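You operate a simulated robot arm through the tools that you are given. There is no shell and no other tool. Be economical: measure what you need, move in short steps, check, and stop when the job is done.

The job below is to be done with a simulated two-armed robot. You get a single attempt, and the scene is never put back.

Task
Take the honeycomb chunk on the right end of the sorting table and put it away on the left end of the long table. Push the bottom left steel drawer shut. Put the yellow memory card on top of the blue block. Put the blue tape on the left part of the left bench away on the left end of the right bench. Open the bench door, take the u clamp on the left part of the left bench and put it away on the shelf of the bench cupboard, then shut the door. Put the brass brush on the left part of the left bench away on the steel bench top. Stack the sample cup that says "452" from the left part of the left bench on top of the sample cup marked "608". Put the red magnet on top of the beige pale honeycomb block on the left part of the left bench. Put one of the grey chocks from the left part of the left bench on the black colour card. Shut the lower bench drawer. Take the lid off the red tin and lay it down on the steel bench top. Put the 400 mesh card from the shelf under the steel bench on the steel bench, by the blender and the 300 mesh card on the top of the side counter. Do these in any order.

It is judged by the outcome, as a careful person would: the job done as asked, and still so three seconds after it is handed in. It fails if anything else is knocked over, pushed out of place, dropped, spilled or broken. A push-on lid holds only when it is set on centred and level and pressed home; a screw cap is set on level and turned clockwise until tight.

Robot
Two 6-joint arms with fingered hands on one trunk, on a base that drives. Base frame: it is fixed to the floor where the robot stands at the start and does not move with it; the origin is under the middle of the robot, x ahead of it, y to its left, z up; the surface under the hand at the start is at about z = 800. Units: mm, rad, N and s.
The left shoulder is at the start at [50, 170, 985], the right one opposite. With the tool pointing down near the work surface each hand reaches from about 520 to 780 mm from the robot's upright axis, wherever it stands, measured 20 degrees to its own side. Places, roughly: bench door [2400, -3100, 500]; blue block [-3250, -500, 1000]; blue tape (12x12x5 cm) [-3600, -1600, 800]; bottom left steel drawer [-3300, -1300, 300]; brass brush (10x4x5 cm) [-3500, -2300, 800]; colour card (12x10x3 cm) [-3700, -3300, 800]; grey chock (5x4x3 cm) [-4100, -3600, 800]; honeycomb chunk (3x3x3 cm) [500, -100, 800]; left end of the long table (30x24 cm) [780, 2180, 800]; left end of the right bench [-3800, 500, 800]; lower bench drawer [-2200, -2000, 500]; mesh card [2500, -750, 500]; pale honeycomb block (6x5x4 cm) [-3500, -3200, 800]; red magnet (3x3x8 cm) [-3600, -2900, 900]; red tin [2750, -2750, 1000]; sample cup [-3500, -2250, 750]; shelf of the bench cupboard [2800, -3100, 500]; steel bench top [2600, -2500, 900]; steel bench, by the blender (52x18 cm) [2480, -660, 860]; top of the side counter (18x44 cm) [500, 3840, 900]; u clamp (9x8x3 cm) [-3600, -2100, 800]; yellow memory card (1x4x6 cm) [-3300, -1400, 800]. Payload 3.5 kg a hand.
The tool frame of a hand sits at the grasp point between the pads (the TCP): z along the fingers, y along the line on which they close. The tips reach 26 mm beyond it. The gripper opens to 132 mm. The gripper's body begins 73 mm behind the TCP. The gripper is a hand of 3 fingers: y runs from the thumb to the fingers, the wrist lies at [0, 0, -234] in the tool frame.
Orientation is told as [roll, pitch, yaw] about the base's x, y, z axes, in that order, counted from this pose: with the fingers straight down and closing along the base's y, the tool's x points along the base's -x, its y along +y and its z along -z.

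Tools
- The arms move only by the tool step_arm. It takes "left_commands", "right_commands" or both (then of equal length, played together; a hand with none holds still); each is a list of rows, each a list of 6 numbers: the shift along the base's x, y, z in units of 50 mm (1.0 is 50 mm), then the turn, a rotation vector about the base's x, y, z in units of 6 degrees (1.0 is 6 degrees). In form: [[tx, ty, tz, ax, ay, az], ...]. A call has 1 to 10 rows; each row shifts and turns the commanded pose from where the row before left it. A call with a number of a shift or a turn outside -1 to 1 is refused whole. A row lasts 0.2 s, in which the tool goes at most 50 mm and 0.15 rad; a call with a longer step from one row to the next is refused whole. A pose out of reach is approached as far as the arm can. The call stops where the force on the tool passes 40 N (or 10 N more than at its start, if that is more) or the arm is blocked; 0.2 s more then pass. In this call time passes only in rows, and 0.2 s behind the last. It gives the time, the measured TCP pose, the force on the tool (base axes), the opening and the grip force at its end, in the units of the frame above (readings bear some noise), with the torque about the TCP (base axes, N m) and any sound that the robot's microphone picked up.
- Cameras (640 x 400 px; columns grow to the right, rows downward): "scene" is now at [44.2, -13.6, 1583.7]; the picture's right is [-0.14, -0.99, 0.00], its down [-0.66, 0.10, -0.75] and it looks along [0.74, -0.11, -0.67] (base axes); focal length 283 px, centre (320, 200). "left" rides on the left gripper at [-62, 3, -92] in its tool frame; the picture's right is [-0.05, -1.00, 0.00], its down [0.83, -0.04, -0.56] and it looks along [0.55, -0.03, 0.83] (tool axes); focal length 230 px, centre (320, 200). "right" rides on the right gripper at [62, 3, -92] in its tool frame; the picture's right is [-0.05, 1.00, 0.00], its down [-0.83, -0.04, -0.56] and it looks along [-0.55, -0.03, 0.83] (tool axes); focal length 230 px, centre (320, 200).
- capture(camera): a new picture of that camera. The clock stands still meanwhile.
- move_column(by): slides the trunk up (or, below 0, down) by that many mm; the arms and the scene camera ride with it, the base frame stays. It gives what a move gives, with no picture.
- base_move(legs): drives the robot by 1 to 6 legs, each [ahead, left, turn to the left] in mm, mm and rad, along the robot's own axes; the way and the turn of a leg run together, so that a leg with both is an arc; at most 1500 mm and 3.142 rad a leg. The arms and the cameras ride along, it lands a little off, and it stops where it bumps. It gives what a move gives.
- finger_targets(finger1, finger2, thumb_bend, hand): sets how far each is bent, from 0 (flat) to 100 (curled in); at 30 the hand is open as for a grip, at 70 the pads meet at the TCP. One left out holds its place. A second passes; each finger stops where it meets its share of the squeeze, and holds until it gets a number again. It is the only way to open and close the hand. It gives what a move gives, with no picture; readings hold the bend of each and the force on the fingers (four entries, about 0 where the hand has none), thumb and palm.
- head_to(pan, tilt): turns the head with the scene camera to pan (to the left, within 1.501 rad either way) and tilt (down, from -0.506 to 1.204), counted from straight ahead of the robot. It gives what a move gives.
- pixel_to_xyz(camera, pixels): for up to 12 pixels [column, row] of the newest picture of that camera ("zoom" is the newest enlarged one), the place [x, y, z] in the base frame of the surface seen there, good to about 3 mm. The clock stands still meanwhile.
- inspect(camera, box): a new picture of the part [left, top, right, bottom] of that camera's present view, enlarged. The clock stands still meanwhile.
- hand_in(): hands the job in; it is judged then, once.

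Work in short steps. Measure before you move; look again where a grasp or a placing could have gone wrong, and mend it. You have 385 turns and 362 pictures in all, those below and enlarged ones among them. Open the grippers and draw the arms clear of the work before you hand the job in, unless the task says otherwise; then end with one line.

The tools are called after "Call:" as a command line: name --argument value ..., lists and objects as JSON in quotes. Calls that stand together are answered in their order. step_arm: Moves the arms, as the interface text tells. Its arguments: {"type":"object","properties":{"left_commands":{"type":"array","items":{"type":"array","items":{"type":"number"}}},"right_commands":{"type":"array","items":{"type":"array","items":{"type":"number"}}}},"required":[]} The other tools are called the same way: move_column (by) slides the trunk up or down; finger_targets (finger1, finger2, thumb_bend, hand) moves the fingers one by one; base_move (legs) drives the base; head_to (pan, tilt) turns the head that bears the scene camera; capture (camera) takes a picture; pixel_to_xyz (camera, pixels) gives the place of the surface under pixels of a picture; inspect (camera, box) takes an enlarged picture of a part of a camera's view; hand_in () hands the job in.

At the start:

```text
time_s: 0.0
left_ee_pos: [643.7, 166.5, 1052.5]
left_tcp_rot: [0.0, 0.0, 0.0]
left_force: [0.1, 0.7, -0.1]
left_torque: [0.0, 0.0, 0.0]
left_grip_width: 132.1
left_grip_force: 0.0
left_shape: jaw
left_bend: [30.0, 30.0, 30.0]
left_finger forces: [0.0, 0.0, 0.0, 0.0, 0.1, 0.0]
right_ee_pos: [524.4, -379.8, 1059.8]
right_tcp_rot: [0.0, 0.0, -0.001]
right_force: [-0.2, -0.1, -0.2]
right_torque: [0.03, -0.01, -0.01]
right_grip_width: 131.9
right_grip_force: 0.0
right_shape: jaw
right_bend: [30.0, 30.0, 30.0]
right_finger forces: [0.0, 0.0, 0.0, 0.0, 0.1, 0.0]
trunk travel left (down, up): [-600.0, 110.0]
robot x, y, heading: [-0.8, -0.1, -0.004]
head pan, tilt: [-0.143, 0.73]
```

scene: 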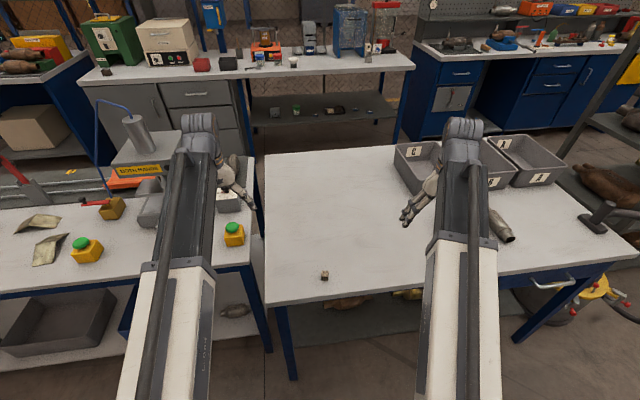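
right: 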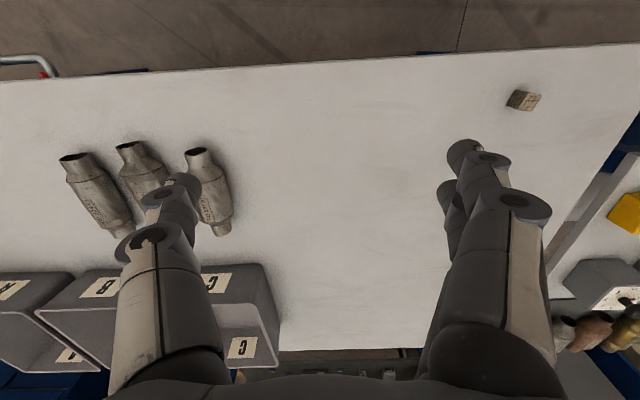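
left: 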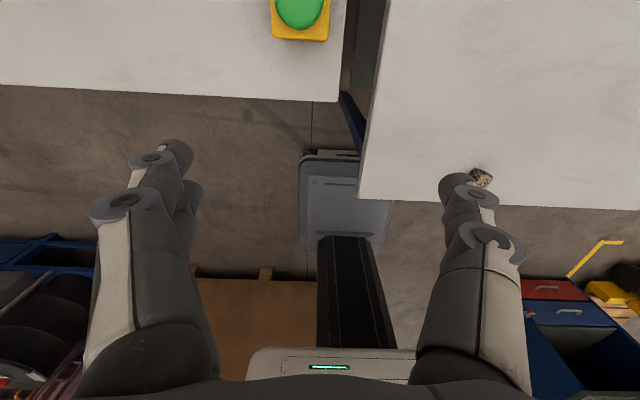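

The honeycomb chunk shows at scene (324,275); I measure it and the table edge near it.

Call:
pixel_to_xyz --camera "scene" --pixels '[[324, 275], [324, 271], [300, 290], [268, 300], [427, 283], [265, 160]]'

Call:
inspect --camera "scene" --box '[284, 250, 364, 300]'

```text
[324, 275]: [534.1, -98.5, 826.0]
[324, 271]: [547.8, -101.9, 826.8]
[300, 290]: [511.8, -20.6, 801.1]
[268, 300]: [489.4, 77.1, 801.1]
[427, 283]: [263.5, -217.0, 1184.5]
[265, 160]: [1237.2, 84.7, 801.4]
```

```text
8.00 times, centred on (324, 275) of scene
```

zoom: 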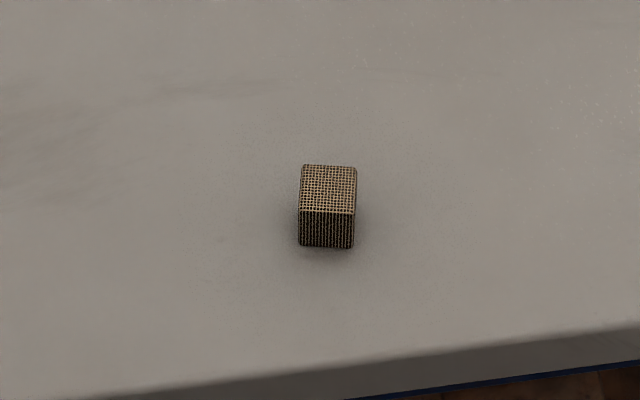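

Call:
pixel_to_xyz --camera "zoom" --pixels '[[303, 209], [353, 210], [306, 168], [354, 170], [328, 190]]'

```text
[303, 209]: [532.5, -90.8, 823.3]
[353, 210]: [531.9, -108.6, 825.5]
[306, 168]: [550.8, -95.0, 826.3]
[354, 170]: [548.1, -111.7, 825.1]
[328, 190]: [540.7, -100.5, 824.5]
```

The chunk's centre is about (541,-101), top z≈825, table 801. I bring the right hand above it at z≈900.

Call:
step_arm --right_commands '[[0.05, 0.797, -0.45, 0, 0, 0], [0.05, 0.797, -0.45, 0, 0, 0], [0.05, 0.797, -0.45, 0, 0, 0], [0.05, 0.797, -0.45, 0, 0, 0], [0.05, 0.797, -0.45, 0, 0, 0], [0.05, 0.797, -0.45, 0, 0, -0.5], [0.04, 0.797, -0.45, 0, 0, -0.5]]'

Call:
capture --camera "right"

```text
time_s: 1.6
left_ee_pos: [643.4, 165.8, 1052.7]
left_tcp_rot: [-0.001, 0.0, 0.0]
left_force: [-0.1, 0.4, -0.5]
left_torque: [0.01, 0.01, 0.03]
left_grip_width: 131.8
left_grip_force: 0.0
left_shape: jaw
left_bend: [30.0, 30.0, 30.0]
left_finger forces: [0.0, 0.1, 0.1, 0.0, 0.0, 0.0]
right_ee_pos: [542.3, -101.0, 902.4]
right_tcp_rot: [0.0, 0.001, -0.105]
right_force: [0.3, 0.2, 0.2]
right_torque: [0.02, -0.01, -0.01]
right_grip_width: 132.0
right_grip_force: 0.1
right_shape: jaw
right_bend: [30.0, 30.0, 30.0]
right_finger forces: [0.0, 0.0, 0.0, 0.0, 0.1, 0.0]
trunk travel left (down, up): [-600.0, 110.0]
robot x, y, heading: [2.5, -0.1, 0.001]
head pan, tilt: [-0.143, 0.73]
```

```text
357 pictures are left
```

right: 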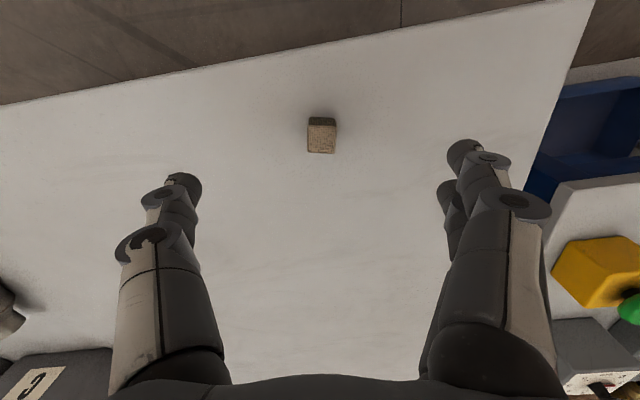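

The chunk lies centred between the fingers. I go straight down 73 mm and close.

Call:
step_arm --right_commands '[[0, 0, -0.8, 0, 0, 0], [0, 0, -0.65, 0, 0, 0]]'

Call:
finger_targets --hand "right" --finger1 75 --finger2 75 --thumb_bend 75

Call:
capture --camera "right"

```text
time_s: 2.2
left_ee_pos: [644.9, 167.1, 1052.4]
left_tcp_rot: [-0.001, 0.0, 0.001]
left_force: [-0.4, -0.3, -0.5]
left_torque: [0.0, -0.01, 0.02]
left_grip_width: 131.9
left_grip_force: 0.1
left_shape: jaw
left_bend: [30.0, 30.0, 30.0]
left_finger forces: [0.0, 0.1, 0.0, 0.0, 0.0, 0.1]
right_ee_pos: [542.1, -101.9, 830.8]
right_tcp_rot: [0.0, 0.001, -0.104]
right_force: [0.2, 0.0, -0.4]
right_torque: [0.02, 0.0, -0.04]
right_grip_width: 131.9
right_grip_force: 0.1
right_shape: jaw
right_bend: [30.0, 30.0, 30.0]
right_finger forces: [0.0, 0.0, 0.0, 0.0, 0.0, 0.0]
trunk travel left (down, up): [-600.0, 110.0]
robot x, y, heading: [-0.6, 0.4, 0.002]
head pan, tilt: [-0.143, 0.73]
```

```text
time_s: 3.2
left_ee_pos: [643.4, 166.0, 1053.2]
left_tcp_rot: [-0.001, 0.0, 0.0]
left_force: [-0.3, 0.3, 0.3]
left_torque: [0.03, -0.02, -0.01]
left_grip_width: 132.0
left_grip_force: 0.1
left_shape: jaw
left_bend: [30.0, 30.0, 30.0]
left_finger forces: [0.1, 0.1, 0.0, 0.0, 0.0, 0.0]
right_ee_pos: [540.8, -101.3, 832.2]
right_tcp_rot: [0.0, -0.001, -0.104]
right_force: [-0.5, 0.0, 0.3]
right_torque: [0.0, -0.03, -0.04]
right_grip_width: 20.0
right_grip_force: 17.1
right_shape: fingers
right_bend: [71.0, 71.0, 67.0]
right_finger forces: [8.5, 8.3, 0.0, 0.2, 16.9, 0.1]
trunk travel left (down, up): [-600.0, 110.0]
robot x, y, heading: [2.9, 2.0, 0.002]
head pan, tilt: [-0.143, 0.73]
```

```text
356 pictures are left
```

right: 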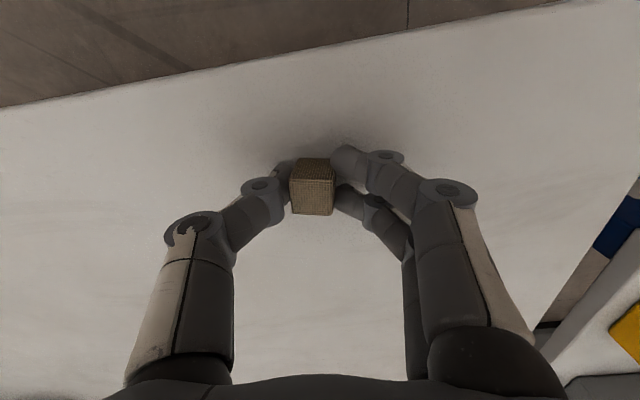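

Gripped (20 mm, 17 N). I lift and look left for the way to the long table.

Call:
step_arm --right_commands '[[0, 0, 1, 0, 0, 0], [0, 0, 1, 0, 0, 0], [0, 0, 1, 0, 0, 0], [0, 0, 1, 0, 0, 0]]'

Call:
head_to --pan 1.0 --tilt 0.5

Call:
capture --camera "scene"

```text
time_s: 4.2
left_ee_pos: [642.6, 165.7, 1052.7]
left_tcp_rot: [0.001, -0.002, -0.002]
left_force: [0.0, -0.1, 0.7]
left_torque: [-0.01, 0.0, 0.03]
left_grip_width: 131.7
left_grip_force: 0.1
left_shape: jaw
left_bend: [30.0, 30.0, 30.0]
left_finger forces: [0.0, 0.0, 0.0, 0.1, 0.1, 0.0]
right_ee_pos: [541.5, -100.1, 1031.9]
right_tcp_rot: [-0.001, 0.001, -0.104]
right_force: [0.0, -0.5, 0.1]
right_torque: [0.01, -0.02, -0.03]
right_grip_width: 20.2
right_grip_force: 16.9
right_shape: fingers
right_bend: [71.0, 71.0, 67.0]
right_finger forces: [8.5, 8.3, 0.1, 0.0, 16.8, 0.0]
trunk travel left (down, up): [-600.0, 110.0]
robot x, y, heading: [0.4, -2.3, -0.001]
head pan, tilt: [-0.143, 0.73]
```

```text
time_s: 5.6
left_ee_pos: [642.7, 166.5, 1052.4]
left_tcp_rot: [0.0, 0.001, 0.0]
left_force: [0.1, 0.3, 0.2]
left_torque: [-0.03, -0.03, -0.01]
left_grip_width: 131.9
left_grip_force: 0.0
left_shape: jaw
left_bend: [30.0, 30.0, 30.0]
left_finger forces: [0.1, 0.0, 0.0, 0.1, 0.0, 0.1]
right_ee_pos: [541.9, -100.1, 1030.6]
right_tcp_rot: [0.0, 0.0, -0.104]
right_force: [0.4, 0.0, 0.1]
right_torque: [0.0, 0.02, 0.0]
right_grip_width: 20.1
right_grip_force: 17.1
right_shape: fingers
right_bend: [71.0, 71.0, 67.0]
right_finger forces: [8.5, 8.3, 0.0, 0.0, 17.0, 0.1]
trunk travel left (down, up): [-600.0, 110.0]
robot x, y, heading: [2.2, -0.6, -0.004]
head pan, tilt: [1.0, 0.499]
```

```text
355 pictures are left
```

scene: 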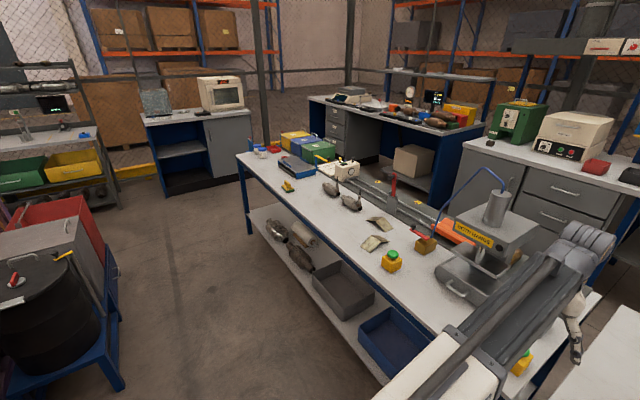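

The long table runs left; its far end is near (255,160). I measure edges and items.

Call:
pixel_to_xyz --camera "scene" --pixels '[[238, 156], [272, 150], [285, 168], [262, 155], [288, 188], [320, 180], [350, 330], [245, 232], [120, 330], [193, 112], [150, 128], [262, 165]]'

Call:
inspect --camera "scene" --box '[220, 110, 380, 210]'

```text
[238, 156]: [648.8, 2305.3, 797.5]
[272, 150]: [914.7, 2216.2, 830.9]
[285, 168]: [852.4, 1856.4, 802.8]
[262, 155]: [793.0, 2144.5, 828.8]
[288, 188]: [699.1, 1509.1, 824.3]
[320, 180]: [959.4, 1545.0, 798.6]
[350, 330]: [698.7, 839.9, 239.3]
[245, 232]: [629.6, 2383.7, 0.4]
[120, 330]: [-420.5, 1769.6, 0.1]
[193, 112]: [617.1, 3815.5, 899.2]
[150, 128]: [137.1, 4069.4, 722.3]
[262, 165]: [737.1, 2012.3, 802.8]
```

```text
4.00 times, centred on (300, 160) of scene
```

zoom: 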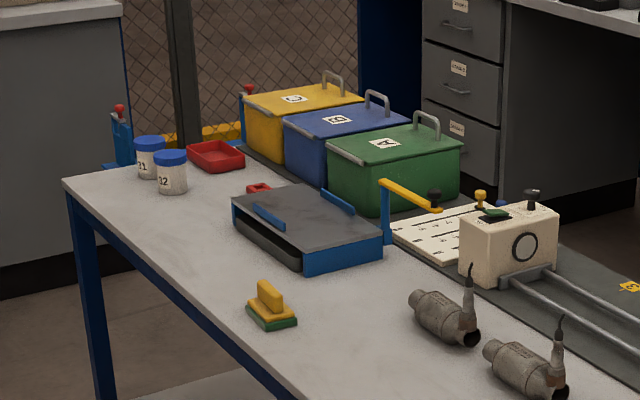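

Call:
pixel_to_xyz --camera "scene" --pixels '[[472, 238], [505, 180], [455, 288], [430, 208], [520, 365], [390, 258], [505, 385]]'

Call:
head_to --pan 1.5 --tilt 0.6

Call:
capture --camera "scene"

Call:
head_to --pan -1.5 --tilt 0.6

Call:
capture --camera "scene"

```text
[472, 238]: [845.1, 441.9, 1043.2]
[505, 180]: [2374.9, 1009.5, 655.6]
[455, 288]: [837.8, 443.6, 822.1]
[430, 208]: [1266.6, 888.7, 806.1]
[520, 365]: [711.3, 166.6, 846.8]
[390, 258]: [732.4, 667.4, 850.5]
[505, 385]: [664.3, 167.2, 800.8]
```

```text
time_s: 6.5
left_ee_pos: [642.9, 165.8, 1053.3]
left_tcp_rot: [0.0, 0.0, -0.001]
left_force: [0.2, 0.3, 0.4]
left_torque: [0.0, 0.01, 0.01]
left_grip_width: 131.8
left_grip_force: 0.0
left_shape: jaw
left_bend: [30.0, 30.0, 30.0]
left_finger forces: [0.0, 0.0, 0.0, 0.0, 0.1, 0.0]
right_ee_pos: [542.1, -99.7, 1030.5]
right_tcp_rot: [0.0, 0.0, -0.105]
right_force: [-0.2, 0.1, -0.7]
right_torque: [-0.03, 0.0, 0.02]
right_grip_width: 20.1
right_grip_force: 16.6
right_shape: fingers
right_bend: [71.0, 71.0, 67.0]
right_finger forces: [8.6, 8.3, 0.0, 0.1, 16.9, 0.0]
trunk travel left (down, up): [-600.0, 110.0]
robot x, y, heading: [-0.9, 1.7, 0.002]
head pan, tilt: [1.499, 0.6]
```

```text
353 pictures are left
```

scene: 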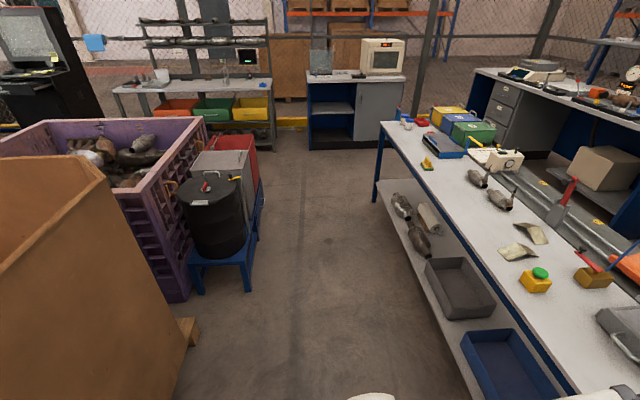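

```text
time_s: 9.1
left_ee_pos: [644.8, 165.6, 1052.5]
left_tcp_rot: [0.0, 0.0, 0.001]
left_force: [-0.3, 0.1, 0.7]
left_torque: [0.0, 0.03, 0.01]
left_grip_width: 131.7
left_grip_force: 0.0
left_shape: jaw
left_bend: [30.0, 30.0, 30.0]
left_finger forces: [0.1, 0.0, 0.0, 0.0, 0.1, 0.0]
right_ee_pos: [540.9, -100.1, 1032.0]
right_tcp_rot: [0.001, 0.001, -0.105]
right_force: [0.2, 0.4, -0.1]
right_torque: [-0.02, 0.0, -0.04]
right_grip_width: 20.1
right_grip_force: 16.5
right_shape: fingers
right_bend: [71.0, 71.0, 67.0]
right_finger forces: [8.5, 8.4, 0.0, 0.0, 16.9, 0.0]
trunk travel left (down, up): [-600.0, 110.0]
robot x, y, heading: [0.0, -1.1, -0.001]
head pan, tilt: [-1.499, 0.6]
```

```text
352 pictures are left
```

scene: 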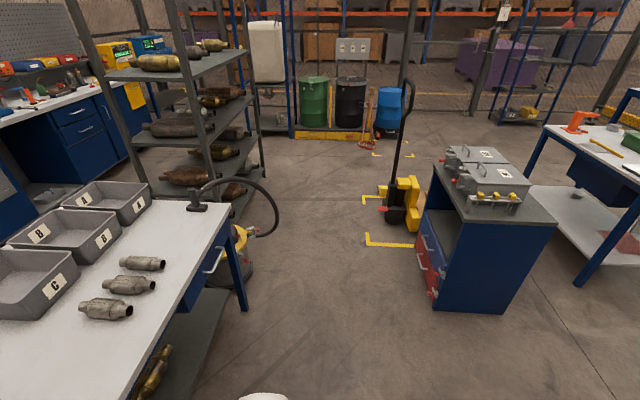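

I turn left in place by 1.1 first, then look ahead to check clearance to the brown box.

Call:
base_move --legs '[[0, 0, 1.1]]'

Call:
head_to --pan 0.45 --tilt 0.7

Call:
capture --camera "scene"

```text
time_s: 12.2
left_ee_pos: [164.5, 644.0, 1052.4]
left_tcp_rot: [0.002, 0.0, 1.069]
left_force: [1.1, -0.2, -0.2]
left_torque: [-0.01, 0.02, -0.01]
left_grip_width: 131.8
left_grip_force: 0.1
left_shape: jaw
left_bend: [30.0, 30.0, 30.0]
left_finger forces: [0.1, 0.1, 0.1, 0.0, 0.0, 0.0]
right_ee_pos: [350.0, 425.1, 1031.7]
right_tcp_rot: [-0.001, 0.001, 0.964]
right_force: [0.1, 0.1, 0.0]
right_torque: [-0.01, -0.03, 0.02]
right_grip_width: 20.0
right_grip_force: 16.8
right_shape: fingers
right_bend: [71.0, 71.0, 67.0]
right_finger forces: [8.2, 8.6, 0.1, 0.0, 16.8, 0.0]
trunk travel left (down, up): [-600.0, 110.0]
robot x, y, heading: [0.6, -3.4, 1.069]
head pan, tilt: [-1.499, 0.6]
```

```text
time_s: 14.1
left_ee_pos: [164.8, 643.1, 1052.1]
left_tcp_rot: [-0.001, 0.002, 1.069]
left_force: [0.0, 0.3, -0.6]
left_torque: [0.0, -0.01, -0.03]
left_grip_width: 131.8
left_grip_force: 0.0
left_shape: jaw
left_bend: [30.0, 30.0, 30.0]
left_finger forces: [0.0, 0.1, 0.1, 0.1, 0.0, 0.0]
right_ee_pos: [348.1, 426.2, 1032.1]
right_tcp_rot: [0.0, 0.0, 0.962]
right_force: [0.1, -0.6, 0.0]
right_torque: [-0.02, -0.01, -0.02]
right_grip_width: 20.2
right_grip_force: 17.3
right_shape: fingers
right_bend: [71.0, 71.0, 67.0]
right_finger forces: [8.2, 8.4, 0.0, 0.0, 16.8, 0.0]
trunk travel left (down, up): [-600.0, 110.0]
robot x, y, heading: [-0.8, -0.0, 1.069]
head pan, tilt: [0.45, 0.7]
```

```text
351 pictures are left
```

scene: 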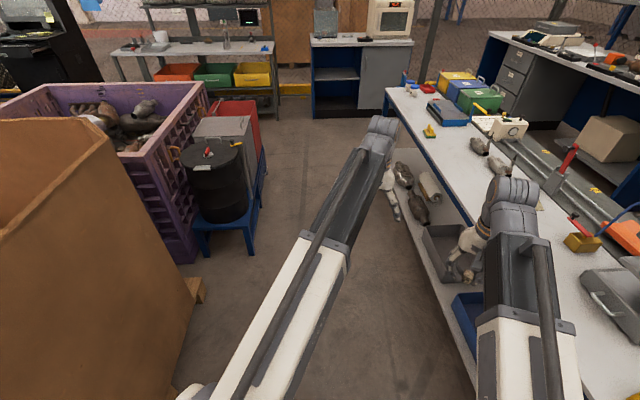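

Call:
pixel_to_xyz --camera "scene" --pixels '[[200, 285], [185, 360], [105, 165], [258, 245], [265, 165], [470, 320], [420, 200], [390, 95], [370, 90], [250, 115]]'

```text
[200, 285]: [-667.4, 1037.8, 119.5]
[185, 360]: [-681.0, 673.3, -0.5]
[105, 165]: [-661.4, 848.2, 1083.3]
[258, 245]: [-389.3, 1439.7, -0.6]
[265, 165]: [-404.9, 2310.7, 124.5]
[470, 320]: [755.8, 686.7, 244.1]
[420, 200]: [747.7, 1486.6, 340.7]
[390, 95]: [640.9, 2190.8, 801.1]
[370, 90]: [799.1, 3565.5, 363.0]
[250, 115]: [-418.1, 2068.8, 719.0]
```

The corridor spans x≈-390…600. I turn to face +y, centre on x≈120 and drive to y≈2350, then face the table.

Call:
base_move --legs '[[0, 0, 0.502], [0, -130, 0], [1200, 0, 0], [1150, 0, 0], [0, 0, -1.571]]'

Call:
head_to --pan -0.1 --tilt 0.7

Call:
capture --camera "scene"

```text
time_s: 31.8
left_ee_pos: [731.7, 2556.4, 1051.8]
left_tcp_rot: [0.001, 0.0, 0.046]
left_force: [-0.1, 0.5, 0.2]
left_torque: [-0.01, -0.01, -0.01]
left_grip_width: 131.9
left_grip_force: 0.0
left_shape: jaw
left_bend: [30.0, 30.0, 30.0]
left_finger forces: [0.1, 0.0, 0.1, 0.0, 0.0, 0.0]
right_ee_pos: [642.5, 2285.1, 1032.4]
right_tcp_rot: [0.001, 0.0, -0.058]
right_force: [0.2, 0.6, -0.5]
right_torque: [-0.02, -0.01, -0.03]
right_grip_width: 19.8
right_grip_force: 16.5
right_shape: fingers
right_bend: [72.0, 72.0, 67.0]
right_finger forces: [7.4, 8.6, 0.1, 0.0, 16.4, 0.1]
trunk travel left (down, up): [-600.0, 110.0]
robot x, y, heading: [98.0, 2361.9, 0.044]
head pan, tilt: [0.45, 0.7]
```

```text
time_s: 32.8
left_ee_pos: [733.1, 2555.9, 1051.9]
left_tcp_rot: [0.001, 0.0, 0.045]
left_force: [0.8, -0.2, 0.0]
left_torque: [0.04, 0.01, 0.0]
left_grip_width: 131.7
left_grip_force: 0.1
left_shape: jaw
left_bend: [30.0, 30.0, 30.0]
left_finger forces: [0.1, 0.0, 0.0, 0.0, 0.0, 0.0]
right_ee_pos: [642.4, 2285.5, 1031.8]
right_tcp_rot: [-0.001, -0.001, -0.059]
right_force: [0.6, 0.3, -0.2]
right_torque: [-0.01, 0.0, 0.01]
right_grip_width: 19.4
right_grip_force: 16.1
right_shape: fingers
right_bend: [72.0, 72.0, 67.0]
right_finger forces: [7.5, 8.5, 0.0, 0.0, 16.5, 0.1]
trunk travel left (down, up): [-600.0, 110.0]
robot x, y, heading: [94.5, 2357.9, 0.043]
head pan, tilt: [-0.099, 0.7]
```

```text
350 pictures are left
```

scene: 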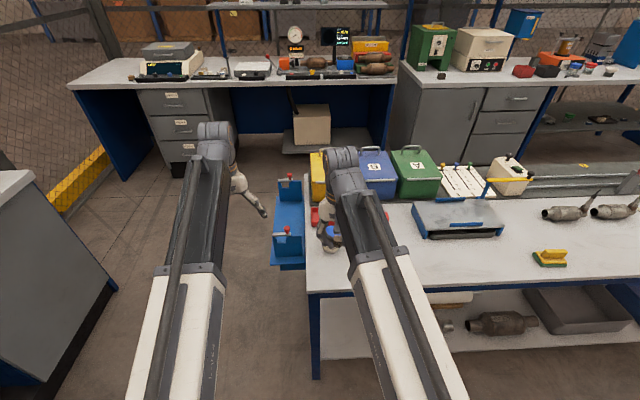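

Call:
pixel_to_xyz --camera "scene" --pixels '[[330, 240], [333, 250], [400, 255], [410, 225], [430, 238], [398, 285], [312, 285], [325, 215], [385, 212]]'

Call:
capture --camera "right"

```text
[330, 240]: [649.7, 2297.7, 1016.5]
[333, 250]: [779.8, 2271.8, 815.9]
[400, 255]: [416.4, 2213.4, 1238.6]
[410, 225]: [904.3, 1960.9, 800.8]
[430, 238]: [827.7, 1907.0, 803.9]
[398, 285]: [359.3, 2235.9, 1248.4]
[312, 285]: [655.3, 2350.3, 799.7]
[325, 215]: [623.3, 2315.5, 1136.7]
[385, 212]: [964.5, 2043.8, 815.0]
```

```text
349 pictures are left
```

right: 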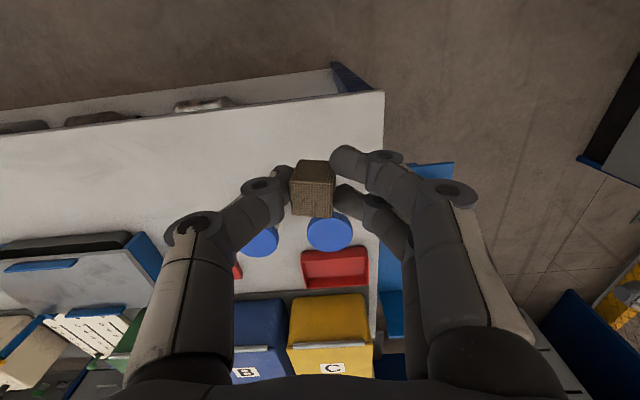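

Call:
pixel_to_xyz --camera "right" --pixels '[[200, 170], [200, 140], [220, 190], [262, 243], [328, 233], [160, 220], [200, 110], [340, 100], [235, 272]]'

```text
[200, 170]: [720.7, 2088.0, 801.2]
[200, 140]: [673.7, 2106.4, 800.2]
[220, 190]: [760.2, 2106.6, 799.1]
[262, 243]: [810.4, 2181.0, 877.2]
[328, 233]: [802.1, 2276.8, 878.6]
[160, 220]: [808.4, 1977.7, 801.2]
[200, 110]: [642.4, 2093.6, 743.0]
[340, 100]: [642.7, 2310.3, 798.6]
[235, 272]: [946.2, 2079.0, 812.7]
```

Free spot at about (715,2120), clear of the jars at (810,2181)/(802,2277). I move there and lower to z≈831.

Call:
step_arm --right_commands '[[0.37, -0.83, 0, 0, 0, 0], [0.37, -0.83, 0, 0, 0, 0], [0.36, -0.82, 0, 0, 0, 0], [0.36, -0.82, 0, 0, 0, 0], [0, 0, -1, 0, 0, 0], [0, 0, -1, 0, 0, 0], [0, 0, -1, 0, 0, 0], [0, 0, -0.6, 0, 0, 0], [0, 0, -0.3, 0, 0, 0]]'

Call:
capture --camera "right"

```text
time_s: 34.8
left_ee_pos: [732.0, 2557.0, 1053.2]
left_tcp_rot: [0.0, -0.001, 0.044]
left_force: [0.4, -0.6, -0.4]
left_torque: [0.01, -0.01, 0.0]
left_grip_width: 132.1
left_grip_force: 0.1
left_shape: jaw
left_bend: [30.0, 30.0, 30.0]
left_finger forces: [0.1, 0.0, 0.1, 0.0, 0.1, 0.1]
right_ee_pos: [714.3, 2119.7, 835.9]
right_tcp_rot: [0.0, 0.0, -0.058]
right_force: [0.3, 0.1, -1.7]
right_torque: [0.0, -0.02, -0.01]
right_grip_width: 19.7
right_grip_force: 16.4
right_shape: fingers
right_bend: [72.0, 72.0, 67.0]
right_finger forces: [7.6, 8.6, 0.0, 0.1, 16.3, 0.0]
trunk travel left (down, up): [-600.0, 110.0]
robot x, y, heading: [100.6, 2361.5, 0.048]
head pan, tilt: [-0.099, 0.7]
```

```text
348 pictures are left
```

right: 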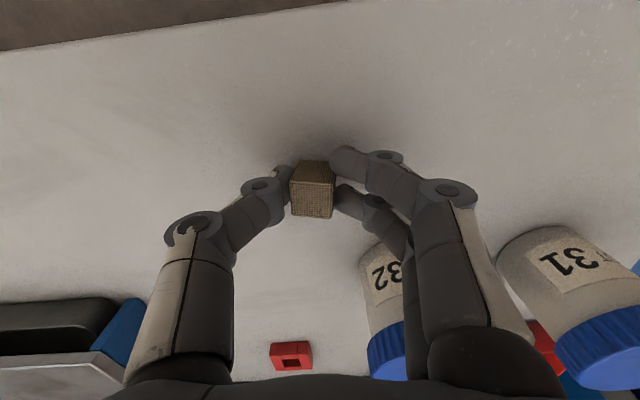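

Lower the last 4 mm, then open partly (55).

Call:
step_arm --right_commands '[[0, 0, -0.08, 0, 0, 0]]'

Call:
finger_targets --hand "right" --finger1 57 --finger2 57 --thumb_bend 57

Call:
capture --camera "right"

```text
time_s: 35.1
left_ee_pos: [733.4, 2555.4, 1052.5]
left_tcp_rot: [0.0, 0.0, 0.045]
left_force: [-0.5, -0.3, 0.6]
left_torque: [-0.04, 0.01, 0.0]
left_grip_width: 132.0
left_grip_force: 0.1
left_shape: jaw
left_bend: [30.0, 30.0, 30.0]
left_finger forces: [0.0, 0.0, 0.1, 0.0, 0.0, 0.0]
right_ee_pos: [715.0, 2119.6, 832.3]
right_tcp_rot: [0.002, -0.001, -0.059]
right_force: [-0.7, 0.3, -0.2]
right_torque: [0.04, 0.01, 0.0]
right_grip_width: 19.5
right_grip_force: 15.9
right_shape: fingers
right_bend: [72.0, 72.0, 67.0]
right_finger forces: [7.7, 8.5, 0.1, 0.1, 16.2, 0.1]
trunk travel left (down, up): [-600.0, 110.0]
robot x, y, heading: [96.7, 2360.4, 0.043]
head pan, tilt: [-0.099, 0.7]
```

```text
time_s: 36.1
left_ee_pos: [732.9, 2556.7, 1052.7]
left_tcp_rot: [0.0, 0.001, 0.046]
left_force: [0.0, -0.7, -0.5]
left_torque: [0.02, -0.03, -0.01]
left_grip_width: 131.8
left_grip_force: 0.0
left_shape: jaw
left_bend: [30.0, 30.0, 30.0]
left_finger forces: [0.1, 0.0, 0.0, 0.1, 0.1, 0.0]
right_ee_pos: [714.6, 2119.2, 833.0]
right_tcp_rot: [0.0, 0.001, -0.06]
right_force: [0.7, 1.0, 1.9]
right_torque: [-0.02, -0.03, -0.05]
right_grip_width: 46.0
right_grip_force: 1.2
right_shape: fingers
right_bend: [56.0, 56.0, 56.0]
right_finger forces: [0.3, 0.4, 0.1, 0.1, 2.0, 0.0]
trunk travel left (down, up): [-600.0, 110.0]
robot x, y, heading: [98.2, 2363.4, 0.042]
head pan, tilt: [-0.099, 0.7]
```

```text
347 pictures are left
```

right: 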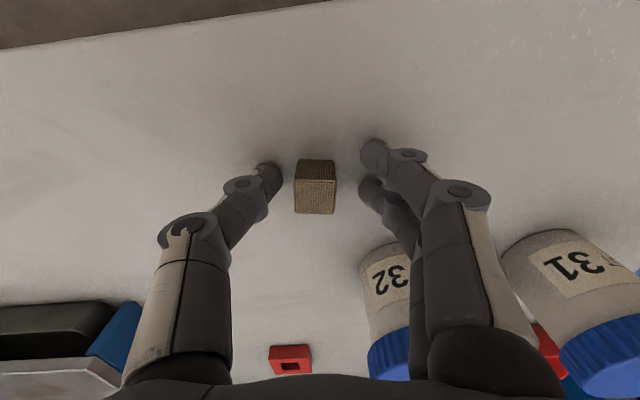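

Chunk rests on the table. I raise the right hand and look at the way round the table's left end into the aisle.

Call:
step_arm --right_commands '[[0, 0, 1, 0, 0, 0], [0, 0, 1, 0, 0, 0], [0, 0, 1, 0, 0, 0], [0, 0, 1, 0, 0, 0], [-1, 0, 0, 0, 0, 0], [-1, 0, 0, 0, 0, 0]]'

Call:
head_to --pan 0.0 --tilt 0.45

Call:
capture --camera "scene"

```text
time_s: 37.5
left_ee_pos: [731.8, 2556.5, 1053.0]
left_tcp_rot: [0.002, -0.002, 0.045]
left_force: [-0.1, 0.8, -0.2]
left_torque: [-0.01, -0.01, -0.02]
left_grip_width: 132.1
left_grip_force: 0.0
left_shape: jaw
left_bend: [30.0, 30.0, 30.0]
left_finger forces: [0.1, 0.0, 0.0, 0.0, 0.0, 0.0]
right_ee_pos: [615.5, 2122.5, 1033.5]
right_tcp_rot: [0.0, -0.001, -0.059]
right_force: [0.6, -0.1, 0.4]
right_torque: [-0.01, 0.0, -0.02]
right_grip_width: 47.0
right_grip_force: 0.0
right_shape: fingers
right_bend: [56.0, 56.0, 56.0]
right_finger forces: [0.0, 0.0, 0.1, 0.0, 0.0, 0.0]
trunk travel left (down, up): [-600.0, 110.0]
robot x, y, heading: [98.3, 2360.4, 0.04]
head pan, tilt: [-0.099, 0.7]
```

```text
time_s: 38.3
left_ee_pos: [732.7, 2555.9, 1052.2]
left_tcp_rot: [0.0, 0.0, 0.046]
left_force: [0.2, 0.7, 0.4]
left_torque: [0.01, -0.03, -0.03]
left_grip_width: 131.9
left_grip_force: 0.1
left_shape: jaw
left_bend: [30.0, 30.0, 30.0]
left_finger forces: [0.1, 0.0, 0.0, 0.0, 0.1, 0.0]
right_ee_pos: [617.4, 2122.2, 1035.8]
right_tcp_rot: [0.0, 0.002, -0.06]
right_force: [0.1, 0.3, 0.2]
right_torque: [0.02, 0.02, -0.02]
right_grip_width: 46.9
right_grip_force: 0.1
right_shape: fingers
right_bend: [56.0, 56.0, 56.0]
right_finger forces: [0.1, 0.0, 0.0, 0.0, 0.1, 0.0]
trunk travel left (down, up): [-600.0, 110.0]
robot x, y, heading: [98.0, 2360.4, 0.048]
head pan, tilt: [0.0, 0.45]
```

```text
346 pictures are left
```

scene: 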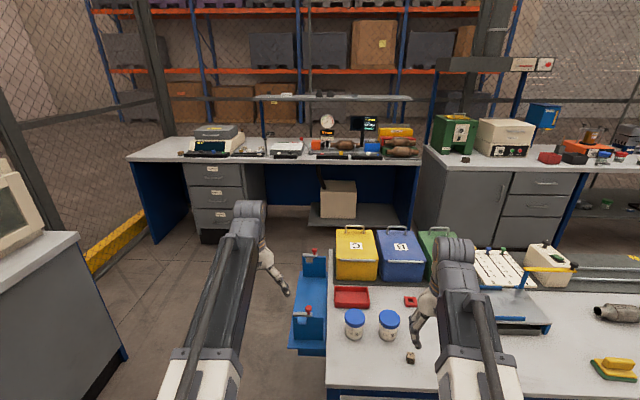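

Call:
pixel_to_xyz --camera "scene" --pixels '[[125, 355], [80, 235], [290, 345], [300, 270], [154, 240], [130, 155], [215, 245], [290, 240], [425, 152], [580, 172], [460, 245], [85, 280]]'

```text
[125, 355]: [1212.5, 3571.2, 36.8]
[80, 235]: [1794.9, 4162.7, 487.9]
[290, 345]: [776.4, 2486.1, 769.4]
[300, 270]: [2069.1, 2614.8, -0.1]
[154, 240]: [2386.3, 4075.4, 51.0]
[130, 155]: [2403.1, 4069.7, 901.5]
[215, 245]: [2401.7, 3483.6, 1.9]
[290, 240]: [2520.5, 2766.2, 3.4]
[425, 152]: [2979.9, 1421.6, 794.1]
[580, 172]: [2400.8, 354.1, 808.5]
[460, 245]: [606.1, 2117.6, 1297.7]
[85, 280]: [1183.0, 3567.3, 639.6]
```

The gap between side counter (y≥3570) and table end (y≤2490) is clear; I drive through along y≈3000 to x≈1620, then face -y down the aisle.

Call:
base_move --legs '[[0, 650, -0.045], [760, 0, 0], [760, 0, 0], [0, 0, -1.571]]'

Call:
capture --camera "scene"

```text
time_s: 53.0
left_ee_pos: [1781.0, 2317.3, 1051.9]
left_tcp_rot: [-0.001, -0.001, -1.567]
left_force: [-0.3, 0.2, 0.2]
left_torque: [-0.01, -0.03, 0.0]
left_grip_width: 132.0
left_grip_force: 0.0
left_shape: jaw
left_bend: [30.0, 30.0, 30.0]
left_finger forces: [0.0, 0.0, 0.1, 0.1, 0.0, 0.0]
right_ee_pos: [1352.6, 2450.3, 1035.0]
right_tcp_rot: [-0.001, 0.0, -1.671]
right_force: [0.0, -0.1, -0.4]
right_torque: [-0.02, 0.01, 0.02]
right_grip_width: 47.2
right_grip_force: 0.0
right_shape: fingers
right_bend: [56.0, 56.0, 56.0]
right_finger forces: [0.0, 0.0, 0.1, 0.1, 0.0, 0.1]
trunk travel left (down, up): [-600.0, 110.0]
robot x, y, heading: [1612.1, 2961.4, -1.566]
head pan, tilt: [0.0, 0.45]
```

```text
345 pictures are left
```

scene: 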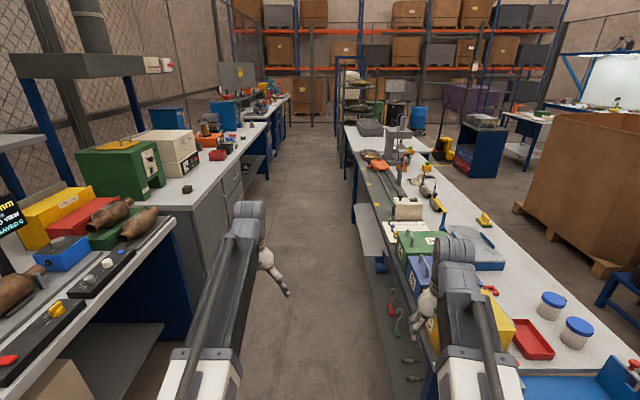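

Call:
pixel_to_xyz --camera "scene" --pixels '[[375, 290], [358, 200], [390, 335], [425, 330], [230, 165], [250, 175], [195, 190], [205, 270], [360, 235], [352, 150], [275, 110]]'

```text
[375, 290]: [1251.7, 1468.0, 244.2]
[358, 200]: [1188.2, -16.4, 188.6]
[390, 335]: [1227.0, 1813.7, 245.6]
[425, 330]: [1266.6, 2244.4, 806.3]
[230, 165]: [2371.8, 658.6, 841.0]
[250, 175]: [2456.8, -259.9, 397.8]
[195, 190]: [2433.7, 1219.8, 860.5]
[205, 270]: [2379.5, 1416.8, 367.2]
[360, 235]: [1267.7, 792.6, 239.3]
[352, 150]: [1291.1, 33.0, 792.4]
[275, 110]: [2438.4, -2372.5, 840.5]
```

Aisle runs x 1300–2370. I shift to x≈1710 and drive to y≈-700, then face the steel bench.

Call:
base_move --legs '[[0, 100, 0], [1200, 0, 0], [1200, 0, 0], [1250, 0, 0], [0, 0, 1.571]]'

Call:
head_to --pan 0.0 --tilt 0.8

Call:
capture --camera "scene"

```text
time_s: 75.3
left_ee_pos: [2444.1, -528.1, 1051.4]
left_tcp_rot: [0.0, 0.0, 0.007]
left_force: [0.6, 1.1, 0.3]
left_torque: [0.0, -0.05, 0.01]
left_grip_width: 131.8
left_grip_force: 0.1
left_shape: jaw
left_bend: [30.0, 30.0, 30.0]
left_finger forces: [0.0, 0.0, 0.0, 0.0, 0.0, 0.0]
right_ee_pos: [2310.9, -957.2, 1034.2]
right_tcp_rot: [0.001, 0.0, -0.098]
right_force: [-0.2, -0.2, -0.4]
right_torque: [0.02, 0.04, 0.0]
right_grip_width: 47.2
right_grip_force: 0.0
right_shape: fingers
right_bend: [56.0, 56.0, 56.0]
right_finger forces: [0.0, 0.0, 0.0, 0.0, 0.1, 0.0]
trunk travel left (down, up): [-600.0, 110.0]
robot x, y, heading: [1800.9, -700.5, 0.004]
head pan, tilt: [0.0, 0.45]
```

```text
time_s: 76.2
left_ee_pos: [2444.7, -529.2, 1053.7]
left_tcp_rot: [0.0, 0.0, 0.004]
left_force: [0.2, 0.1, 0.3]
left_torque: [0.01, 0.0, -0.01]
left_grip_width: 131.7
left_grip_force: 0.1
left_shape: jaw
left_bend: [30.0, 30.0, 30.0]
left_finger forces: [0.1, 0.1, 0.1, 0.0, 0.1, 0.0]
right_ee_pos: [2312.0, -956.8, 1035.1]
right_tcp_rot: [-0.001, -0.001, -0.099]
right_force: [0.0, 0.6, -0.8]
right_torque: [-0.02, 0.0, 0.02]
right_grip_width: 47.3
right_grip_force: 0.0
right_shape: fingers
right_bend: [56.0, 56.0, 56.0]
right_finger forces: [0.0, 0.1, 0.1, 0.0, 0.0, 0.0]
trunk travel left (down, up): [-600.0, 110.0]
robot x, y, heading: [1801.4, -698.7, 0.006]
head pan, tilt: [0.0, 0.799]
```

```text
344 pictures are left
```

scene: 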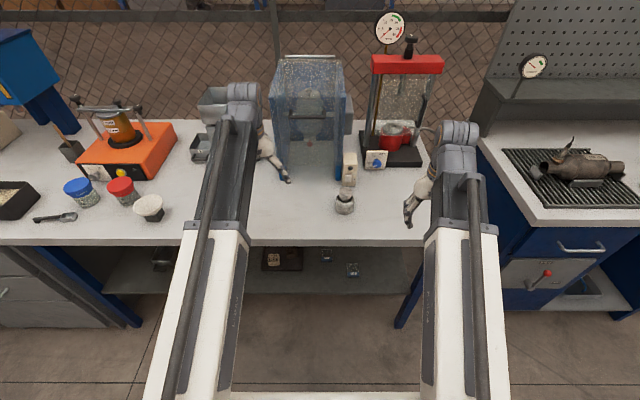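

Call:
pixel_to_xyz --camera "scene" --pixels '[[250, 240], [400, 243], [282, 258], [328, 255], [352, 270], [163, 258], [320, 280], [345, 200], [260, 200], [310, 210], [345, 165], [205, 200]]'

Call:
inspect --camera "scene" --box '[250, 235, 410, 335]'

```text
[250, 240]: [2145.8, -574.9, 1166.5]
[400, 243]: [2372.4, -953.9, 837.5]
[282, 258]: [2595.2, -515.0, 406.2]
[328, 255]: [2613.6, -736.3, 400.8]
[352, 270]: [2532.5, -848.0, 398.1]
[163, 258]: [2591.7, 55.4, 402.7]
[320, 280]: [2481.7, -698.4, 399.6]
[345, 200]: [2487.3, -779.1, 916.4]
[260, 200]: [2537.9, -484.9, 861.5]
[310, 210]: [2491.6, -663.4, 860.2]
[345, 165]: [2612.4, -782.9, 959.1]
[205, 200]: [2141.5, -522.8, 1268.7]
```

```text
4.00 times, centred on (330, 285) of scene
```

zoom: 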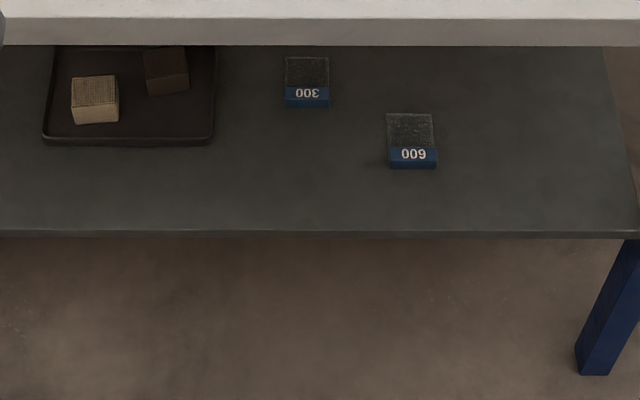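

Two cards are visible ("300"-like and "600"-like, perhaps upside-down). I back off 150, lower the trunk and look under the bench.

Call:
base_move --legs '[[-170, 0, 0]]'

Call:
move_column --by -450

Call:
head_to --pan 0.0 --tilt 0.55

Call:
capture --camera "scene"

```text
time_s: 77.6
left_ee_pos: [2275.5, -530.9, 1053.2]
left_tcp_rot: [0.0, -0.001, 0.004]
left_force: [-0.7, 0.0, 0.2]
left_torque: [-0.03, 0.01, 0.0]
left_grip_width: 132.2
left_grip_force: 0.1
left_shape: jaw
left_bend: [30.0, 30.0, 30.0]
left_finger forces: [0.0, 0.1, 0.0, 0.0, 0.0, 0.1]
right_ee_pos: [2141.3, -957.5, 1035.7]
right_tcp_rot: [0.0, -0.002, -0.102]
right_force: [-0.7, 0.0, 0.6]
right_torque: [0.02, -0.03, -0.01]
right_grip_width: 47.4
right_grip_force: 0.1
right_shape: fingers
right_bend: [56.0, 56.0, 56.0]
right_finger forces: [0.0, 0.1, 0.0, 0.0, 0.0, 0.0]
trunk travel left (down, up): [-600.0, 110.0]
robot x, y, heading: [1635.0, -698.4, 0.004]
head pan, tilt: [0.0, 0.799]
```

```text
refused: -450 is not a number from -400 to 400
```

```text
time_s: 78.4
left_ee_pos: [2276.2, -529.9, 1052.7]
left_tcp_rot: [0.001, 0.0, 0.003]
left_force: [-0.5, -1.0, -0.4]
left_torque: [0.01, -0.01, 0.0]
left_grip_width: 132.0
left_grip_force: 0.1
left_shape: jaw
left_bend: [30.0, 30.0, 30.0]
left_finger forces: [0.1, 0.0, 0.0, 0.0, 0.0, 0.0]
right_ee_pos: [2143.4, -958.3, 1036.8]
right_tcp_rot: [0.001, 0.0, -0.101]
right_force: [0.4, 0.1, -0.1]
right_torque: [0.01, -0.01, 0.0]
right_grip_width: 47.2
right_grip_force: 0.1
right_shape: fingers
right_bend: [56.0, 56.0, 56.0]
right_finger forces: [0.0, 0.0, 0.0, 0.0, 0.0, 0.0]
trunk travel left (down, up): [-600.0, 110.0]
robot x, y, heading: [1634.3, -699.9, 0.001]
head pan, tilt: [0.0, 0.55]
```

```text
342 pictures are left
```

scene: 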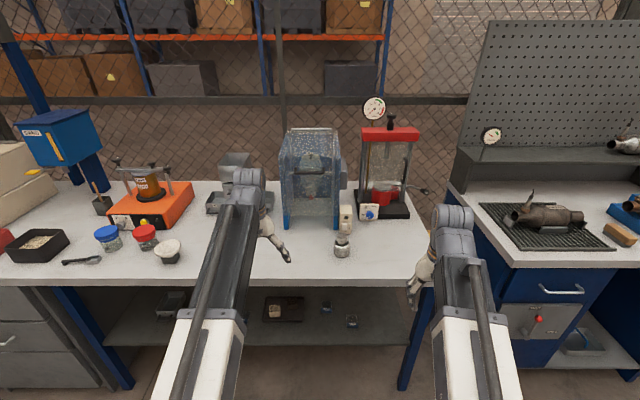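

Call:
move_column --by -400

Call:
inspect --camera "scene" --box '[80, 180, 480, 400]'

```text
time_s: 82.2
left_ee_pos: [2276.2, -530.9, 650.8]
left_tcp_rot: [0.001, -0.001, 0.004]
left_force: [-0.9, -0.7, 0.3]
left_torque: [0.0, -0.03, 0.02]
left_grip_width: 132.0
left_grip_force: 0.0
left_shape: jaw
left_bend: [30.0, 30.0, 30.0]
left_finger forces: [0.0, 0.1, 0.0, 0.0, 0.0, 0.0]
right_ee_pos: [2142.8, -957.6, 635.7]
right_tcp_rot: [-0.002, 0.0, -0.101]
right_force: [-0.4, 0.6, -0.4]
right_torque: [0.04, -0.01, 0.0]
right_grip_width: 47.0
right_grip_force: 0.1
right_shape: fingers
right_bend: [56.0, 56.0, 56.0]
right_finger forces: [0.1, 0.0, 0.0, 0.1, 0.0, 0.0]
trunk travel left (down, up): [-200.0, 510.0]
robot x, y, heading: [1635.0, -699.0, 0.006]
head pan, tilt: [0.0, 0.55]
```

```text
1.60 times, centred on (280, 290) of scene
```

zoom: 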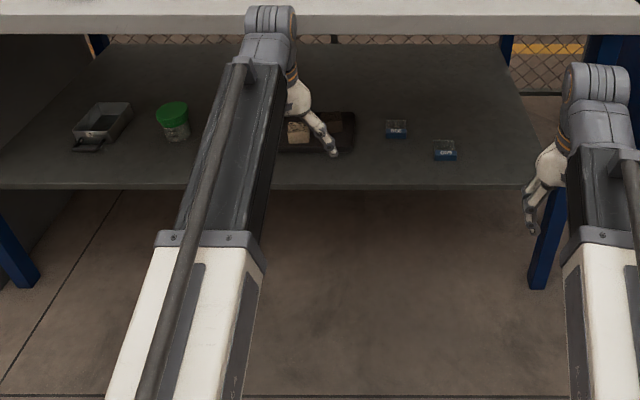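

Call:
inspect --camera "scene" --box '[300, 240, 380, 290]'

```text
8.00 times, centred on (340, 265) of scene
```

zoom: 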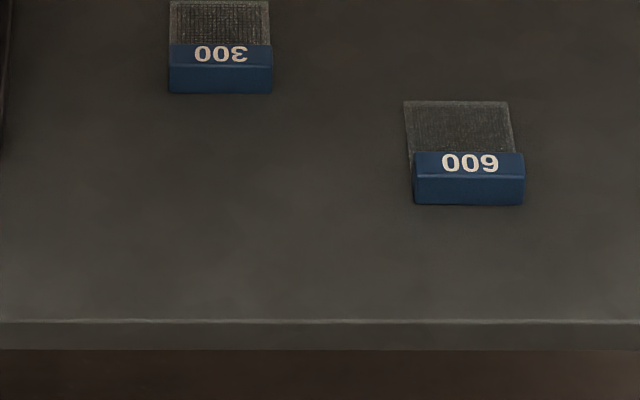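

The cards read (upside-down) 300 and 600; the 400 must be hidden. I measure these and swing the left hand left to see behind it.

Call:
pixel_to_xyz --camera "zoom" --pixels '[[220, 55], [172, 50], [268, 50], [173, 90], [270, 92], [220, 20], [468, 165], [470, 200], [320, 322], [20, 50]]'

Call:
step_arm --left_commands '[[-0.3, 0.9, 0, 0, 0, 0], [-0.3, 0.9, 0, 0, 0, 0], [-0.3, 0.9, 0, 0, 0, 0], [-0.3, 0.9, 0, 0, 0, 0], [-0.3, 0.9, 0, 0, 0, 0]]'

Call:
capture --camera "scene"

```text
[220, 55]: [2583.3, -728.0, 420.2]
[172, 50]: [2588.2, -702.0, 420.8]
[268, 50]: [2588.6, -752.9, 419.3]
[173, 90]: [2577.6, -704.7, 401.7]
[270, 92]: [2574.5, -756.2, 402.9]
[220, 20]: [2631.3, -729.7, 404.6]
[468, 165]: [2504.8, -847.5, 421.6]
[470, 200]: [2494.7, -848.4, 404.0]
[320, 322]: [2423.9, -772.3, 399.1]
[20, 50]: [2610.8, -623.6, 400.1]
```

```text
time_s: 83.4
left_ee_pos: [2204.2, -305.0, 652.3]
left_tcp_rot: [0.0, 0.001, 0.001]
left_force: [-0.2, 0.5, 0.9]
left_torque: [0.0, -0.01, 0.01]
left_grip_width: 131.8
left_grip_force: 0.0
left_shape: jaw
left_bend: [30.0, 30.0, 30.0]
left_finger forces: [0.1, 0.0, 0.0, 0.1, 0.1, 0.0]
right_ee_pos: [2143.0, -957.2, 636.6]
right_tcp_rot: [0.001, 0.001, -0.101]
right_force: [0.1, -0.7, -0.2]
right_torque: [-0.01, -0.01, 0.04]
right_grip_width: 47.1
right_grip_force: 0.1
right_shape: fingers
right_bend: [56.0, 56.0, 56.0]
right_finger forces: [0.1, 0.1, 0.1, 0.0, 0.1, 0.1]
trunk travel left (down, up): [-200.0, 510.0]
robot x, y, heading: [1634.4, -698.0, 0.005]
head pan, tilt: [0.0, 0.55]
```

```text
339 pictures are left
```

scene: 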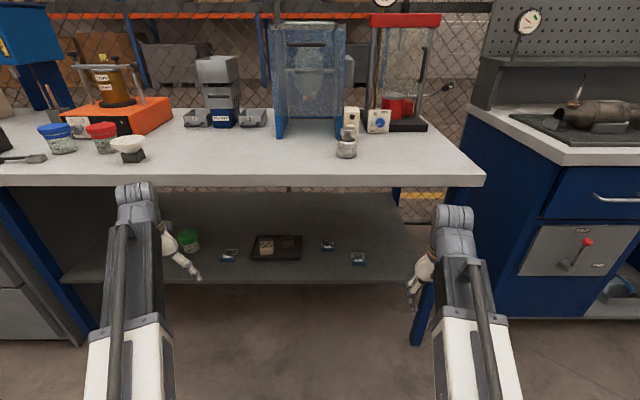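

A third card shows at (229,256). I zoom there.

Call:
inspect --camera "scene" --box '[190, 231, 270, 281]'

```text
8.00 times, centred on (230, 256) of scene
```

zoom: 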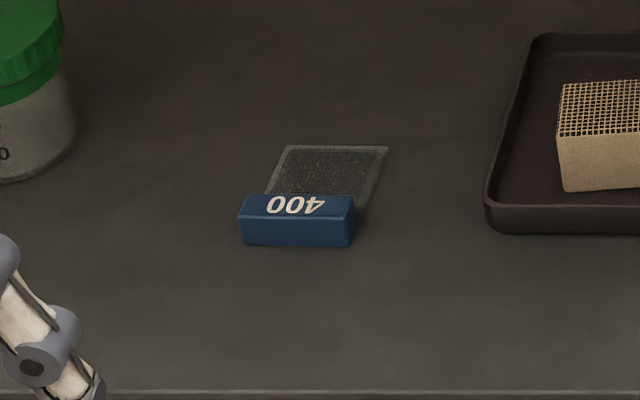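

Call:
pixel_to_xyz --camera "zoom" --pixels '[[242, 208], [352, 212], [298, 205], [245, 240], [350, 242], [287, 148], [385, 150], [325, 170], [490, 210], [60, 150], [300, 392], [530, 38]]'

```text
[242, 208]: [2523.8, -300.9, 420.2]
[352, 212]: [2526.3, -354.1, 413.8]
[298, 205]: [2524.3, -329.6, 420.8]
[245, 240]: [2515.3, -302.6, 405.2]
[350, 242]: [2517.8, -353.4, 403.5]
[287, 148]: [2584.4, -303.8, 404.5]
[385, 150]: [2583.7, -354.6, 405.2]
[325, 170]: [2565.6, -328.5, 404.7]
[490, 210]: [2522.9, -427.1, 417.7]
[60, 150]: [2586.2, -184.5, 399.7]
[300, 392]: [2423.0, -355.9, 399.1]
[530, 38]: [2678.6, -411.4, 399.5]
```

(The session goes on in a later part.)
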